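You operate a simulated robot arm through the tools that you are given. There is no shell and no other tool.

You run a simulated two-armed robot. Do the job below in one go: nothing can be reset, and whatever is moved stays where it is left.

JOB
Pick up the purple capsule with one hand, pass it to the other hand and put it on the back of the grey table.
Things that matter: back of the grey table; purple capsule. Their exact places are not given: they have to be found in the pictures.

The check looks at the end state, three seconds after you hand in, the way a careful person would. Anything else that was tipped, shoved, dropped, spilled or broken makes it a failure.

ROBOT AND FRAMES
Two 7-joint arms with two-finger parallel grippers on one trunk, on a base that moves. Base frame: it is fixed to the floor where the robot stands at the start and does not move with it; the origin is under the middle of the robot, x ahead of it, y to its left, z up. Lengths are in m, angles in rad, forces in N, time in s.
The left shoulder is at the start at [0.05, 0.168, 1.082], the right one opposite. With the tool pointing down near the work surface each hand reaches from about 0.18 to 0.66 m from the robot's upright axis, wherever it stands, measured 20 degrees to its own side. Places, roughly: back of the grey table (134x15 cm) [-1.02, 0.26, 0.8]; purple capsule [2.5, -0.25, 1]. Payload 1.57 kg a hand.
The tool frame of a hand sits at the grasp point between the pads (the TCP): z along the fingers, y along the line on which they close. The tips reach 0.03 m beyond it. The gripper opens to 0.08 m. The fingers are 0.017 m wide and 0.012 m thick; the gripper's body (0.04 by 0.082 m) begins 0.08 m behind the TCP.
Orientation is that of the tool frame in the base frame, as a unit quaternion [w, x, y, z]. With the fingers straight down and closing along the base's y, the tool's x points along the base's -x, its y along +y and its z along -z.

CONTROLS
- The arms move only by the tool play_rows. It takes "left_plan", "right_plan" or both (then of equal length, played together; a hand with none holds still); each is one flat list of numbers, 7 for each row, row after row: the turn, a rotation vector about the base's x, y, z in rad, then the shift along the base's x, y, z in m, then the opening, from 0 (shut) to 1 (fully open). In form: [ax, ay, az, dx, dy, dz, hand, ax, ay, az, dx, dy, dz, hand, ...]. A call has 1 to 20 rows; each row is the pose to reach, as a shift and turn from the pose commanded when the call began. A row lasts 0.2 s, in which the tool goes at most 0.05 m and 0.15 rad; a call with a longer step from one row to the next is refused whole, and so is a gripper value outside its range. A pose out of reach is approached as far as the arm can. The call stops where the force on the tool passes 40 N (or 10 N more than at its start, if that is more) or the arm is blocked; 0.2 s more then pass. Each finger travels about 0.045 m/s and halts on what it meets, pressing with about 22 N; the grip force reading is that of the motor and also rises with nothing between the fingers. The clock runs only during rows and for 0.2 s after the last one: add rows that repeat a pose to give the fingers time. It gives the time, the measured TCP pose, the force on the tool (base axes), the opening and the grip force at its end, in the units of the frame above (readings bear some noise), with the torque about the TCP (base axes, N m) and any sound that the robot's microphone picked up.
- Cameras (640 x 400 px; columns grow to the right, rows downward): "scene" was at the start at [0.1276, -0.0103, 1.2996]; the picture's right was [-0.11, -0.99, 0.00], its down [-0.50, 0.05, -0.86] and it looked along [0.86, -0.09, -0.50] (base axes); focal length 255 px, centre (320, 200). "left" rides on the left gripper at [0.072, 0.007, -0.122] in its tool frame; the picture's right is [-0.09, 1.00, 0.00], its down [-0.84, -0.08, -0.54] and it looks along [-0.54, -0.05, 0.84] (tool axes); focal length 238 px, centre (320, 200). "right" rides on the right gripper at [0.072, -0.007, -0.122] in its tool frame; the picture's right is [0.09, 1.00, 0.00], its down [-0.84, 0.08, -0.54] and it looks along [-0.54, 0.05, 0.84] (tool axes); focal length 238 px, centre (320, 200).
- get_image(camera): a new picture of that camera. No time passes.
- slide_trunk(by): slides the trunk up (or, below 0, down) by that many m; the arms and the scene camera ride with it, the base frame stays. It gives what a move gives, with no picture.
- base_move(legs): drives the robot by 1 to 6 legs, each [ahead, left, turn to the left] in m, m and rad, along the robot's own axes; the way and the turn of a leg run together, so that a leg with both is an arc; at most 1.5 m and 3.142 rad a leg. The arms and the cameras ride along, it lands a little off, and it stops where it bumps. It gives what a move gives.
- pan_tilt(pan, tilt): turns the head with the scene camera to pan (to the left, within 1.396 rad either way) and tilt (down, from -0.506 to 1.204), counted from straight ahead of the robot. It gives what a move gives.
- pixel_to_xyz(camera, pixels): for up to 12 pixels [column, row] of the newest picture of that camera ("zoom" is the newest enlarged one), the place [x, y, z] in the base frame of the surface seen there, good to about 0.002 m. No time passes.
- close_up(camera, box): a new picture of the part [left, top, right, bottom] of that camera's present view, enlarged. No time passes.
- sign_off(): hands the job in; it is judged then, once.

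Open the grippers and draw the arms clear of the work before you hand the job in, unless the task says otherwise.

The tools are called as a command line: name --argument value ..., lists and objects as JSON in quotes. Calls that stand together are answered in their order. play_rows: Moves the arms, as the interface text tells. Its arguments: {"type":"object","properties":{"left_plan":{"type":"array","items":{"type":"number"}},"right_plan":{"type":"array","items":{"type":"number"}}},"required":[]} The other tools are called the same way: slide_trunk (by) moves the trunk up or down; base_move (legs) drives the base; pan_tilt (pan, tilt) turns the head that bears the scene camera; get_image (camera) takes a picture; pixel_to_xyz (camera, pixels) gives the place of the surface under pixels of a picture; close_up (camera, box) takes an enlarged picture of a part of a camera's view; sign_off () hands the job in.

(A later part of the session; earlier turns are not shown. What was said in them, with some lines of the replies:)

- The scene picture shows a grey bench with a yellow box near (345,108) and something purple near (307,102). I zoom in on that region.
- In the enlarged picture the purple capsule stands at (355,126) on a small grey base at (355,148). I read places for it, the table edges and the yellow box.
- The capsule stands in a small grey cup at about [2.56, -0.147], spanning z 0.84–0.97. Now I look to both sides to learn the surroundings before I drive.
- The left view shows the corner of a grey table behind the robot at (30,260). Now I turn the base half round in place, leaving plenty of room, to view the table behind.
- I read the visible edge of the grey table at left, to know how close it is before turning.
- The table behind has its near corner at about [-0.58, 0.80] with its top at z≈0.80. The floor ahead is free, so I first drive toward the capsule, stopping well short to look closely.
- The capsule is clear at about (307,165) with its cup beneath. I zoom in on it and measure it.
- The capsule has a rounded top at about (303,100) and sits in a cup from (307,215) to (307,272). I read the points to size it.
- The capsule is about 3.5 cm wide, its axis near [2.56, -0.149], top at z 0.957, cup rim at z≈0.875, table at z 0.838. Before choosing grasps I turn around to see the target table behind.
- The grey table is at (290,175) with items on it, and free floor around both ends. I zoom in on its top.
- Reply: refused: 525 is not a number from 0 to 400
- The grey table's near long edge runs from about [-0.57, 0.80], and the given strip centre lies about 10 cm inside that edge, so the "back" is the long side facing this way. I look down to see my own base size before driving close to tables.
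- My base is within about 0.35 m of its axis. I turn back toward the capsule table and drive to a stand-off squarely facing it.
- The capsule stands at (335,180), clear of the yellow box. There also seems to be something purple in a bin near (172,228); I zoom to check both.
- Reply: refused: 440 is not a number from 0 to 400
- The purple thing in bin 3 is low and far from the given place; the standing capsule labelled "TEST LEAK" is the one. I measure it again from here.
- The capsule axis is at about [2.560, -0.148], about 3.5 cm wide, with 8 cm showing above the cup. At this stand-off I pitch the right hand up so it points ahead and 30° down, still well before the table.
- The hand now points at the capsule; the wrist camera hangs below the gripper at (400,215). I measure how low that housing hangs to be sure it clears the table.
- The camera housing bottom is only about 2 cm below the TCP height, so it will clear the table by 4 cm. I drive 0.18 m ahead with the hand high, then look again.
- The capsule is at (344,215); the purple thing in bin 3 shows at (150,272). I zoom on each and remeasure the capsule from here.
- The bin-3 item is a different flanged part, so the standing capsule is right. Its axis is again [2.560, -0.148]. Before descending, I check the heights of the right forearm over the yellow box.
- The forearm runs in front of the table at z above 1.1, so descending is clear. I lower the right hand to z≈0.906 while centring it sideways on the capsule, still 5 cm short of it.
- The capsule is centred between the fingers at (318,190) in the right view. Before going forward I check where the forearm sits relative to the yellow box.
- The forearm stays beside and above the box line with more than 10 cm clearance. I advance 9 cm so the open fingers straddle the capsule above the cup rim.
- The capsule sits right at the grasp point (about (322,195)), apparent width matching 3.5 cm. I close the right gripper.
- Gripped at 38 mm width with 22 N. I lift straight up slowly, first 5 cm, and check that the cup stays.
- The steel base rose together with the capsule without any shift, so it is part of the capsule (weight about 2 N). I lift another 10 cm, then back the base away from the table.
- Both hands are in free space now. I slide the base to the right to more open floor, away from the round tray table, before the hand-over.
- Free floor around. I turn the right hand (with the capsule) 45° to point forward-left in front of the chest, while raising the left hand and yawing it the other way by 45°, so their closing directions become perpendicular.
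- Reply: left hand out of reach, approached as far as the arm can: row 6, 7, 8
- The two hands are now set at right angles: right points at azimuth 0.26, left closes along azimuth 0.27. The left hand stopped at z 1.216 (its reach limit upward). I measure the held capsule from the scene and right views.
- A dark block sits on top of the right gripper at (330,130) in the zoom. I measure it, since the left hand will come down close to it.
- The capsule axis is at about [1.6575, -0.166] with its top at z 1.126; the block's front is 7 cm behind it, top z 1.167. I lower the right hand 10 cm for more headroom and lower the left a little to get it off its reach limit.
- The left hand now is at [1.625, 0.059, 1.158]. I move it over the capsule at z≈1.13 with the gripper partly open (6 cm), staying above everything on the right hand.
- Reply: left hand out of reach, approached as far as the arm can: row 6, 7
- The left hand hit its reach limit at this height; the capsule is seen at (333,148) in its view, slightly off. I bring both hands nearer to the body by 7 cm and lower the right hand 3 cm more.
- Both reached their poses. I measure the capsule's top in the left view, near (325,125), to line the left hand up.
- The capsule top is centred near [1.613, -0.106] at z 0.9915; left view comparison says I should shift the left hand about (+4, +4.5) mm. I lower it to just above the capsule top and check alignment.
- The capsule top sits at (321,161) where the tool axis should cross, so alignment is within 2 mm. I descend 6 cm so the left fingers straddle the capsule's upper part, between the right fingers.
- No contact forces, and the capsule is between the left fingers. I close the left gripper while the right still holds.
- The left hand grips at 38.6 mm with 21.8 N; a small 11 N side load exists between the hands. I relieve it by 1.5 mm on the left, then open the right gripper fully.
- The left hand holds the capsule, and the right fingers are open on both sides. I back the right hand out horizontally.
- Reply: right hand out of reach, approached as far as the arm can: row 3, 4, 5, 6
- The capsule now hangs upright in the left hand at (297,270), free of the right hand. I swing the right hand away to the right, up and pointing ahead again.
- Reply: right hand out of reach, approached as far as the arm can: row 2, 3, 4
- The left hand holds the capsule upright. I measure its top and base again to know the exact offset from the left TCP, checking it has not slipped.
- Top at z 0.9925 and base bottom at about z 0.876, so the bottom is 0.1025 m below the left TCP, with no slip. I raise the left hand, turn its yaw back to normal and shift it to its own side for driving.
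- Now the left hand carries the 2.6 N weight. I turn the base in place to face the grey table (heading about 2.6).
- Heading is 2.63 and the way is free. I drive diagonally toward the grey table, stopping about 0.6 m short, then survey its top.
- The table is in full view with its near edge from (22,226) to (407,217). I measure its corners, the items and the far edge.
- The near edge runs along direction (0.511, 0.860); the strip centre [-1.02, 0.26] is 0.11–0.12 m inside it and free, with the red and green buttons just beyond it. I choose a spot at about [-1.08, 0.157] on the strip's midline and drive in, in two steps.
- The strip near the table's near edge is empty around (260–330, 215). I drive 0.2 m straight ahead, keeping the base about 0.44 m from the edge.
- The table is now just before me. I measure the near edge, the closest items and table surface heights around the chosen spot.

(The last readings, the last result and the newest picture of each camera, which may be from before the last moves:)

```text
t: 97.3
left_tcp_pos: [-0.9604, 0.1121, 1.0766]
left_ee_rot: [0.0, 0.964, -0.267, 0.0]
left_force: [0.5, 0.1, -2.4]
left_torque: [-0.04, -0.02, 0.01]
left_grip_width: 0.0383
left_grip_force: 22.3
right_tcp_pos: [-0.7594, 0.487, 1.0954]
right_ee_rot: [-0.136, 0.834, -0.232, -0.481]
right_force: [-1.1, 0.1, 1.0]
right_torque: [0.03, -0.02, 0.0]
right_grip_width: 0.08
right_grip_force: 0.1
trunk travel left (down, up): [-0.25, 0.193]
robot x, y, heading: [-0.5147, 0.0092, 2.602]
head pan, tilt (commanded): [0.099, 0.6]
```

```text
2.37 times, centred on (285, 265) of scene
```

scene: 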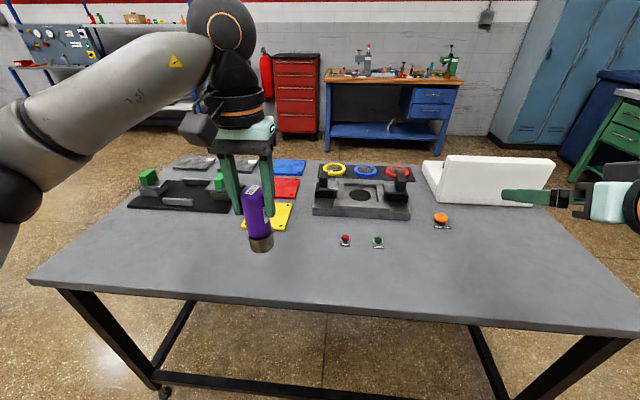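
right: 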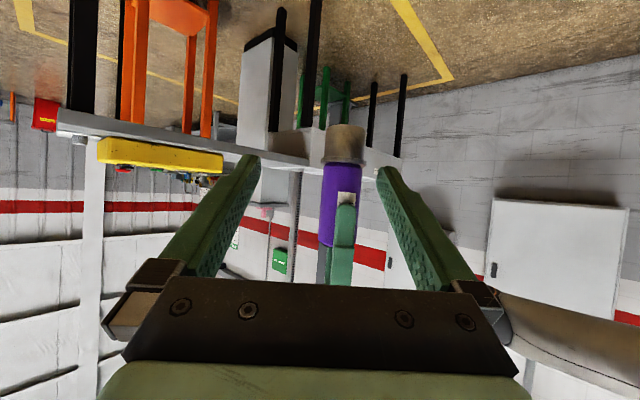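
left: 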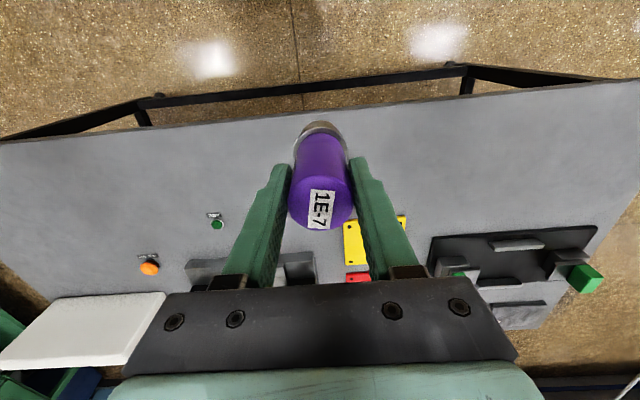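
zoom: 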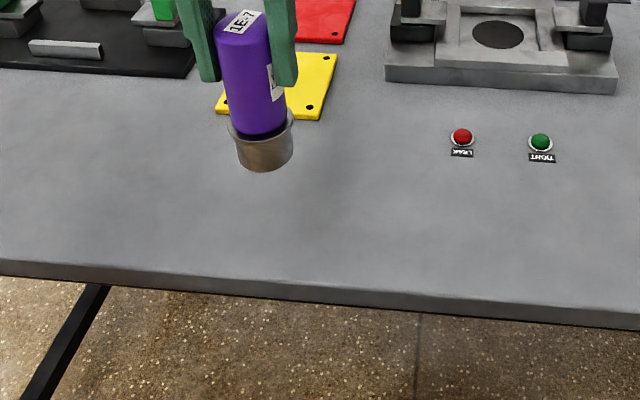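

The "LEAK/TIGHT" labels are upside down from here, confirming that this is the table's back side; the edge line and strip midline check out, and the spot [-1.081, 0.157] is bare. I move the left hand over it, ending with the capsule's base about 3 cm above the surface.

play_rows --left_plan '[0, 0, 0, -0.02, 0.0075, -0.02, 0, 0, 0, 0, -0.045, 0.0168, -0.045, 0, 0, 0, 0, -0.07, 0.026, -0.07, 0, 0, 0, 0, -0.095, 0.0354, -0.095, 0, 0, 0, 0, -0.1206, 0.0449, -0.12, 0, 0, 0, 0, -0.1206, 0.0449, -0.145, 0, 0, 0, 0, -0.1206, 0.0449, -0.145, 0]'

get_image --camera "scene"

close_up --camera "scene" --box '[200, 160, 360, 300]'

```text
t: 98.9
left_tcp_pos: [-1.0818, 0.1571, 0.9314]
left_ee_rot: [0.0, 0.964, -0.268, 0.0]
left_force: [-0.7, 0.5, -2.6]
left_torque: [0.0, -0.01, 0.01]
left_grip_width: 0.0383
left_grip_force: 22.0
right_tcp_pos: [-0.7575, 0.4858, 1.0953]
right_ee_rot: [-0.136, 0.834, -0.231, -0.482]
right_force: [0.5, -0.1, 0.4]
right_torque: [0.0, 0.02, 0.0]
right_grip_width: 0.0798
right_grip_force: 0.1
trunk travel left (down, up): [-0.25, 0.193]
robot x, y, heading: [-0.5162, 0.007, 2.601]
head pan, tilt (commanded): [0.099, 0.6]
```

```text
taken
```

scene: 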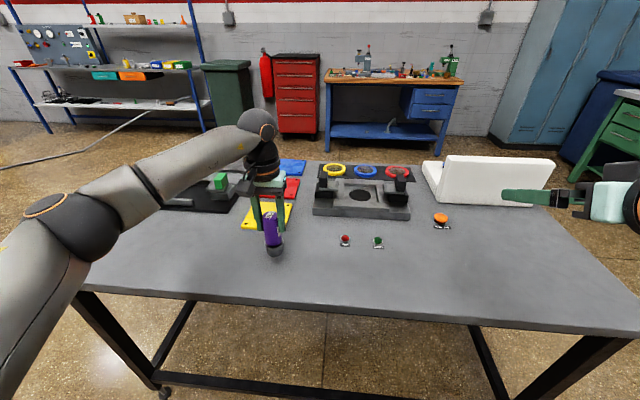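

```text
2.86 times, centred on (280, 230) of scene
```

zoom: 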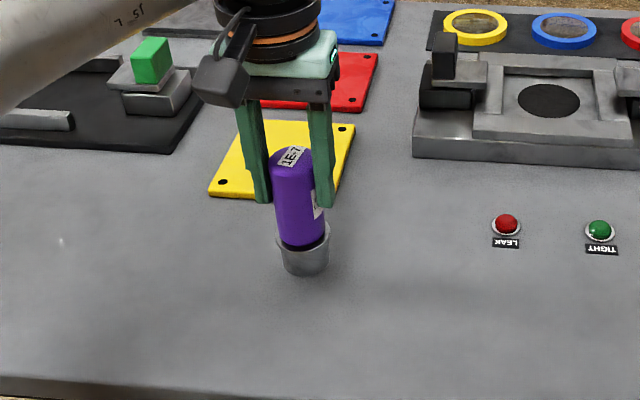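

The capsule is over the bare strip at (273,240). I check its base height and uprightness.

pixel_to_xyz --camera "zoom" --pixels '[[290, 180], [296, 200], [299, 230], [303, 250], [304, 262], [305, 271], [305, 280], [278, 250], [329, 250], [250, 300], [360, 300]]'

get_image --camera "right"

```text
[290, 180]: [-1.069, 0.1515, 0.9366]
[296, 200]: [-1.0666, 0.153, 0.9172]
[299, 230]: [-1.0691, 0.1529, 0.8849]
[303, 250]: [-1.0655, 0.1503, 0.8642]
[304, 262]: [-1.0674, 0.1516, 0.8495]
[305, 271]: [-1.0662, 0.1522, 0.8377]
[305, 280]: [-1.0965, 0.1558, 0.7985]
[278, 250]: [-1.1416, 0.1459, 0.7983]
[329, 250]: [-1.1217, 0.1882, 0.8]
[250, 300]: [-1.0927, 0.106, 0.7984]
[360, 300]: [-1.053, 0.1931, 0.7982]
```

```text
taken
```

right: 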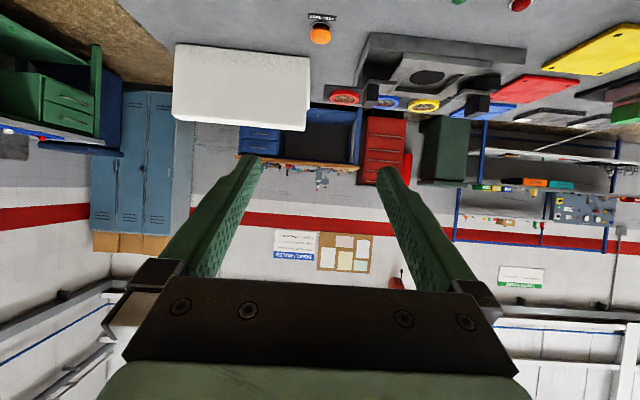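

The capsule is upright (all points within 2 mm of [-1.067, 0.152] on its front) with its base near z 0.829. I lower it 2.7 cm and then read the force.

play_rows --left_plan '[0, 0, 0, 0, 0, -0.008, 0, 0, 0, 0, 0, 0, -0.015, 0, 0, 0, 0, 0, 0, -0.02, 0, 0, 0, 0, 0, 0, -0.024, 0, 0, 0, 0, 0, 0, -0.027, 0, 0, 0, 0, 0, 0, -0.027, 0]'

close_up --camera "scene" --box '[220, 190, 330, 280]'

```text
t: 100.3
left_tcp_pos: [-1.0809, 0.1569, 0.9064]
left_ee_rot: [0.001, 0.964, -0.267, -0.001]
left_force: [0.0, -0.1, -3.1]
left_torque: [-0.02, 0.0, 0.0]
left_grip_width: 0.0382
left_grip_force: 21.8
right_tcp_pos: [-0.7589, 0.4858, 1.0964]
right_ee_rot: [-0.136, 0.834, -0.232, -0.481]
right_force: [0.4, 0.0, 0.7]
right_torque: [0.01, 0.0, 0.0]
right_grip_width: 0.08
right_grip_force: 0.0
trunk travel left (down, up): [-0.25, 0.193]
robot x, y, heading: [-0.5209, 0.0091, 2.597]
head pan, tilt (commanded): [0.099, 0.6]
```

```text
4.44 times, centred on (275, 235) of scene
```

zoom: 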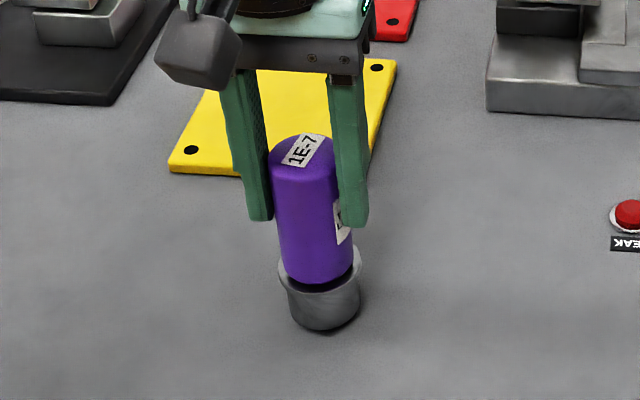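

Still carrying 3 N with no contact at TCP z 0.9064. I lower in 1 mm steps for 4 mm and watch the force.

play_rows --left_plan '[0, 0, 0, 0, 0, -0.001, 0, 0, 0, 0, 0, 0, -0.002, 0, 0, 0, 0, 0, 0, -0.003, 0, 0, 0, 0, 0, 0, -0.003, 0]'

```text
t: 101.3
left_tcp_pos: [-1.0806, 0.1566, 0.9016]
left_ee_rot: [0.0, 0.964, -0.267, 0.0]
left_force: [-0.1, 0.8, -3.0]
left_torque: [0.01, 0.0, 0.03]
left_grip_width: 0.0382
left_grip_force: 21.5
right_tcp_pos: [-0.7585, 0.4856, 1.0959]
right_ee_rot: [-0.136, 0.834, -0.231, -0.482]
right_force: [-0.5, -0.7, -0.8]
right_torque: [-0.02, -0.01, 0.02]
right_grip_width: 0.08
right_grip_force: 0.0
trunk travel left (down, up): [-0.25, 0.193]
robot x, y, heading: [-0.5158, 0.0099, 2.599]
head pan, tilt (commanded): [0.099, 0.6]
```

Force is unchanged at -3 N, so the base is still just off the surface. I continue down in 1 mm steps.

play_rows --left_plan '[0, 0, 0, 0, 0, -0.001, 0, 0, 0, 0, 0, 0, -0.002, 0, 0, 0, 0, 0, 0, -0.002, 0]'

close_up --camera "scene" --box '[240, 210, 320, 280]'

```text
t: 102.1
left_tcp_pos: [-1.0815, 0.1561, 0.9022]
left_ee_rot: [-0.001, 0.964, -0.267, -0.002]
left_force: [-0.1, -0.5, 7.2]
left_torque: [-0.11, -0.03, -0.04]
left_grip_width: 0.0384
left_grip_force: 21.8
right_tcp_pos: [-0.7584, 0.4848, 1.096]
right_ee_rot: [-0.135, 0.835, -0.231, -0.481]
right_force: [-0.5, -0.5, 0.3]
right_torque: [0.0, -0.01, -0.02]
right_grip_width: 0.0797
right_grip_force: 0.1
trunk travel left (down, up): [-0.25, 0.193]
robot x, y, heading: [-0.5158, 0.0068, 2.603]
head pan, tilt (commanded): [0.099, 0.6]
```

```text
5.71 times, centred on (280, 245) of scene
```

zoom: 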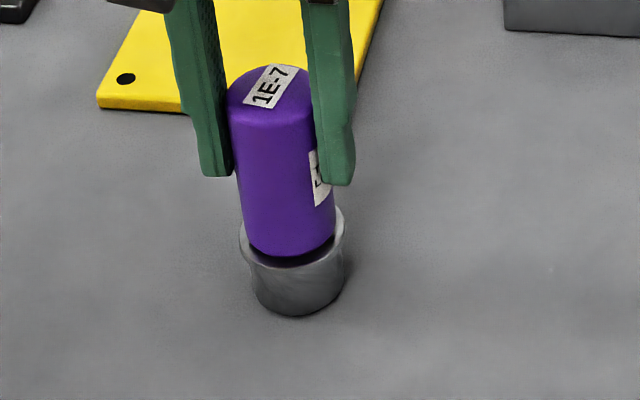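

Force jumped to +7 N: the base is on the table. I ease up 0.5 mm and open the left gripper gently.

play_rows --left_plan '[0, 0, 0, 0, 0, 0.0007, 0, 0, 0, 0, 0, 0, 0.0007, 0, 0, 0, 0, 0, 0, 0.0007, 0.52, 0, 0, 0, 0, 0, 0.0007, 0.6, 0, 0, 0, 0, 0, 0.0007, 0.8, 0, 0, 0, 0, 0, 0.0007, 1, 0, 0, 0, 0, 0, 0.0007, 1]'

get_image --camera "left"

close_up --camera "scene" --box '[220, 190, 330, 280]'

```text
t: 103.7
left_tcp_pos: [-1.0812, 0.1568, 0.9016]
left_ee_rot: [-0.001, 0.964, -0.267, 0.0]
left_force: [0.4, -0.7, 0.1]
left_torque: [0.01, 0.02, 0.01]
left_grip_width: 0.0798
left_grip_force: 0.0
right_tcp_pos: [-0.7594, 0.4862, 1.096]
right_ee_rot: [-0.136, 0.834, -0.232, -0.481]
right_force: [0.1, 0.4, 0.1]
right_torque: [0.01, 0.01, -0.01]
right_grip_width: 0.0801
right_grip_force: 0.1
trunk travel left (down, up): [-0.25, 0.193]
robot x, y, heading: [-0.5177, 0.0095, 2.598]
head pan, tilt (commanded): [0.099, 0.6]
```

```text
taken
```

left: 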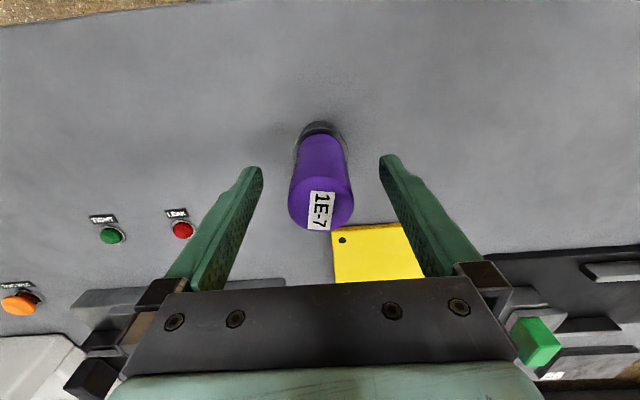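

```text
4.44 times, centred on (275, 235) of scene
```

zoom: 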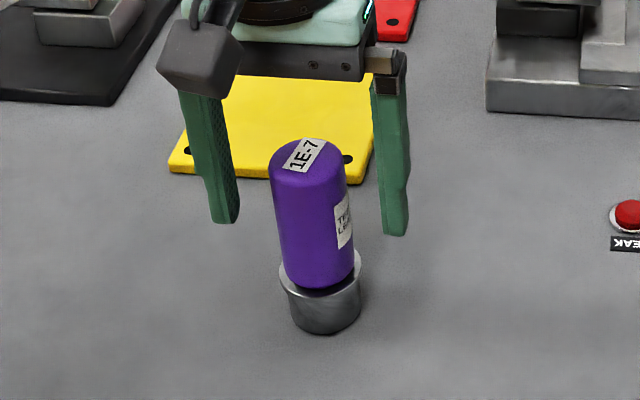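

The capsule stands free on the strip between the open fingers. I raise the left hand straight up 10 cm.

play_rows --left_plan '[0, 0, 0, 0, 0, 0.015, 1, 0, 0, 0, 0, 0, 0.035, 1, 0, 0, 0, 0, 0, 0.055, 1, 0, 0, 0, 0, 0, 0.08, 1, 0, 0, 0, 0, 0, 0.1, 1]'

get_image --camera "scene"

```text
t: 104.9
left_tcp_pos: [-1.0796, 0.1558, 1.0021]
left_ee_rot: [0.0, 0.964, -0.268, 0.001]
left_force: [0.1, -0.3, 1.5]
left_torque: [-0.01, 0.01, 0.02]
left_grip_width: 0.08
left_grip_force: 0.1
right_tcp_pos: [-0.759, 0.487, 1.0967]
right_ee_rot: [-0.136, 0.834, -0.231, -0.482]
right_force: [-0.9, -0.2, 0.3]
right_torque: [0.01, -0.01, 0.04]
right_grip_width: 0.0801
right_grip_force: 0.1
trunk travel left (down, up): [-0.25, 0.193]
robot x, y, heading: [-0.5165, 0.0057, 2.599]
head pan, tilt (commanded): [0.099, 0.6]
```

```text
taken
```

scene: 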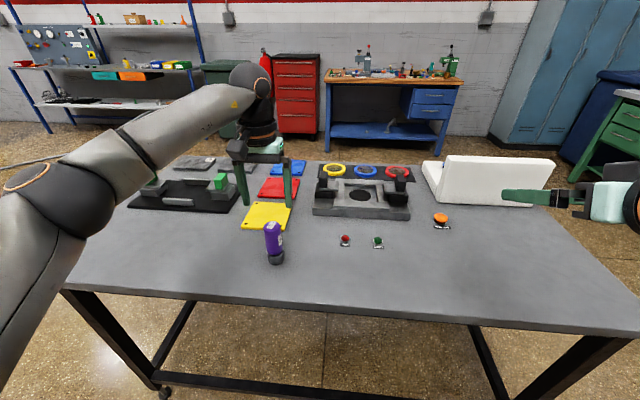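

The capsule stands alone at (274,243). I pull the left hand back and up, then back the base away from the table.

play_rows --left_plan '[0, 0, 0, 0.02, -0.012, 0.02, 1, 0, 0, 0, 0.045, -0.027, 0.04, 1, 0, 0, 0, 0.072, -0.043, 0.055, 1, 0, 0, 0, 0.1, -0.06, 0.07, 1, 0, 0, 0, 0.129, -0.077, 0.08, 1, 0, 0, 0, 0.129, -0.077, 0.08, 1]'

base_move --legs '[[-0.3, 0.0, 0.0]]'

get_image --camera "scene"

close_up --camera "scene" --box '[140, 130, 440, 290]'

```text
t: 106.3
left_tcp_pos: [-0.9512, 0.0786, 1.0806]
left_ee_rot: [0.0, 0.964, -0.267, 0.0]
left_force: [0.2, 0.4, 0.4]
left_torque: [-0.01, 0.0, -0.01]
left_grip_width: 0.0804
left_grip_force: 0.0
right_tcp_pos: [-0.7591, 0.486, 1.0951]
right_ee_rot: [-0.136, 0.834, -0.232, -0.482]
right_force: [0.2, -0.2, -0.1]
right_torque: [-0.01, -0.02, 0.01]
right_grip_width: 0.0801
right_grip_force: 0.1
trunk travel left (down, up): [-0.25, 0.193]
robot x, y, heading: [-0.5157, 0.0066, 2.599]
head pan, tilt (commanded): [0.099, 0.6]
```

```text
t: 108.3
left_tcp_pos: [-0.6982, -0.0709, 1.082]
left_ee_rot: [-0.001, 0.963, -0.271, 0.0]
left_force: [-0.4, -0.6, -0.6]
left_torque: [0.0, -0.03, -0.01]
left_grip_width: 0.0803
left_grip_force: 0.1
right_tcp_pos: [-0.5025, 0.3349, 1.0965]
right_ee_rot: [-0.138, 0.834, -0.236, -0.48]
right_force: [0.9, -0.8, -0.5]
right_torque: [0.0, 0.01, 0.02]
right_grip_width: 0.0799
right_grip_force: 0.1
trunk travel left (down, up): [-0.25, 0.193]
robot x, y, heading: [-0.2627, -0.1452, 2.591]
head pan, tilt (commanded): [0.099, 0.6]
```

```text
taken
```

scene: 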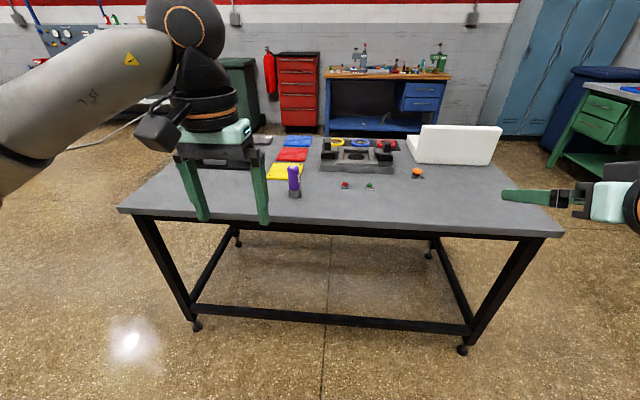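

```text
2.13 times, centred on (290, 210) of scene
```

zoom: 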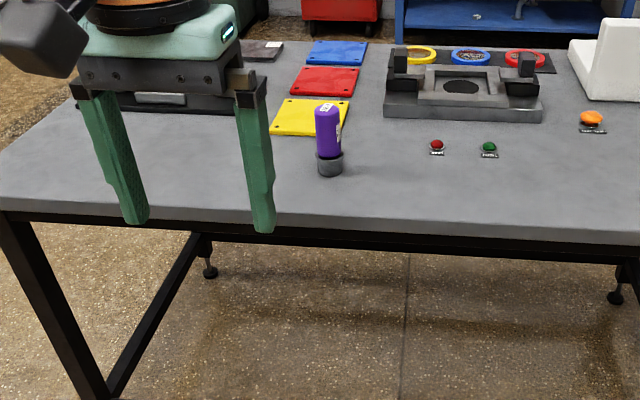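

The capsule stands upright on the table and nothing else is disturbed. I confirm its final place against the near edge.

pixel_to_xyz --camera "zoom" --pixels '[[329, 165], [329, 130], [329, 172], [330, 220], [400, 224], [500, 230], [320, 140], [300, 134]]'

```text
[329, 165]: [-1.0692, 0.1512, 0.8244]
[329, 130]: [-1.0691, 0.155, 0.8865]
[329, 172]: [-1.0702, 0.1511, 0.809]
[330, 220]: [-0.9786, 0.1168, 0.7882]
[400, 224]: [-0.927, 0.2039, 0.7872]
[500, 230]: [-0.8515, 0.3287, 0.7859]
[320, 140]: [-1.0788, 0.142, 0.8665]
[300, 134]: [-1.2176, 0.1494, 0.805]
```

The capsule's centre is about 11 cm inside the back edge, within 5 mm of the strip's midline. It stands upright, both grippers are open and the arms are clear of the table, so I hand the job in.

sign_off

```text
The job is handed in.
```

The purple capsule is standing upright on the back of the grey table, at about [-1.085, 0.160]. I picked it up with the right hand, passed it to the left in mid-air, and placed it with the left.

- **Position:** it stands about 11 cm in from the back edge, within 5 mm of the middle of the 15 cm strip.
- **Which side is the back:** I took the back to be the long side facing the robot's starting point. The centre you gave lies on that side, and the button labels there read upside down from it.
- **Steel base:** the small steel cup under the capsule lifted with it. I treated it as part of the capsule, so it went to the grey table too.
- **Surroundings:** I did not see anything else moved, and the arms met no unexpected contact. I did not look at the first table again after the pick.

I left both grippers open and the robot backed away from the table. The job is handed in, but I have not seen the check's result.
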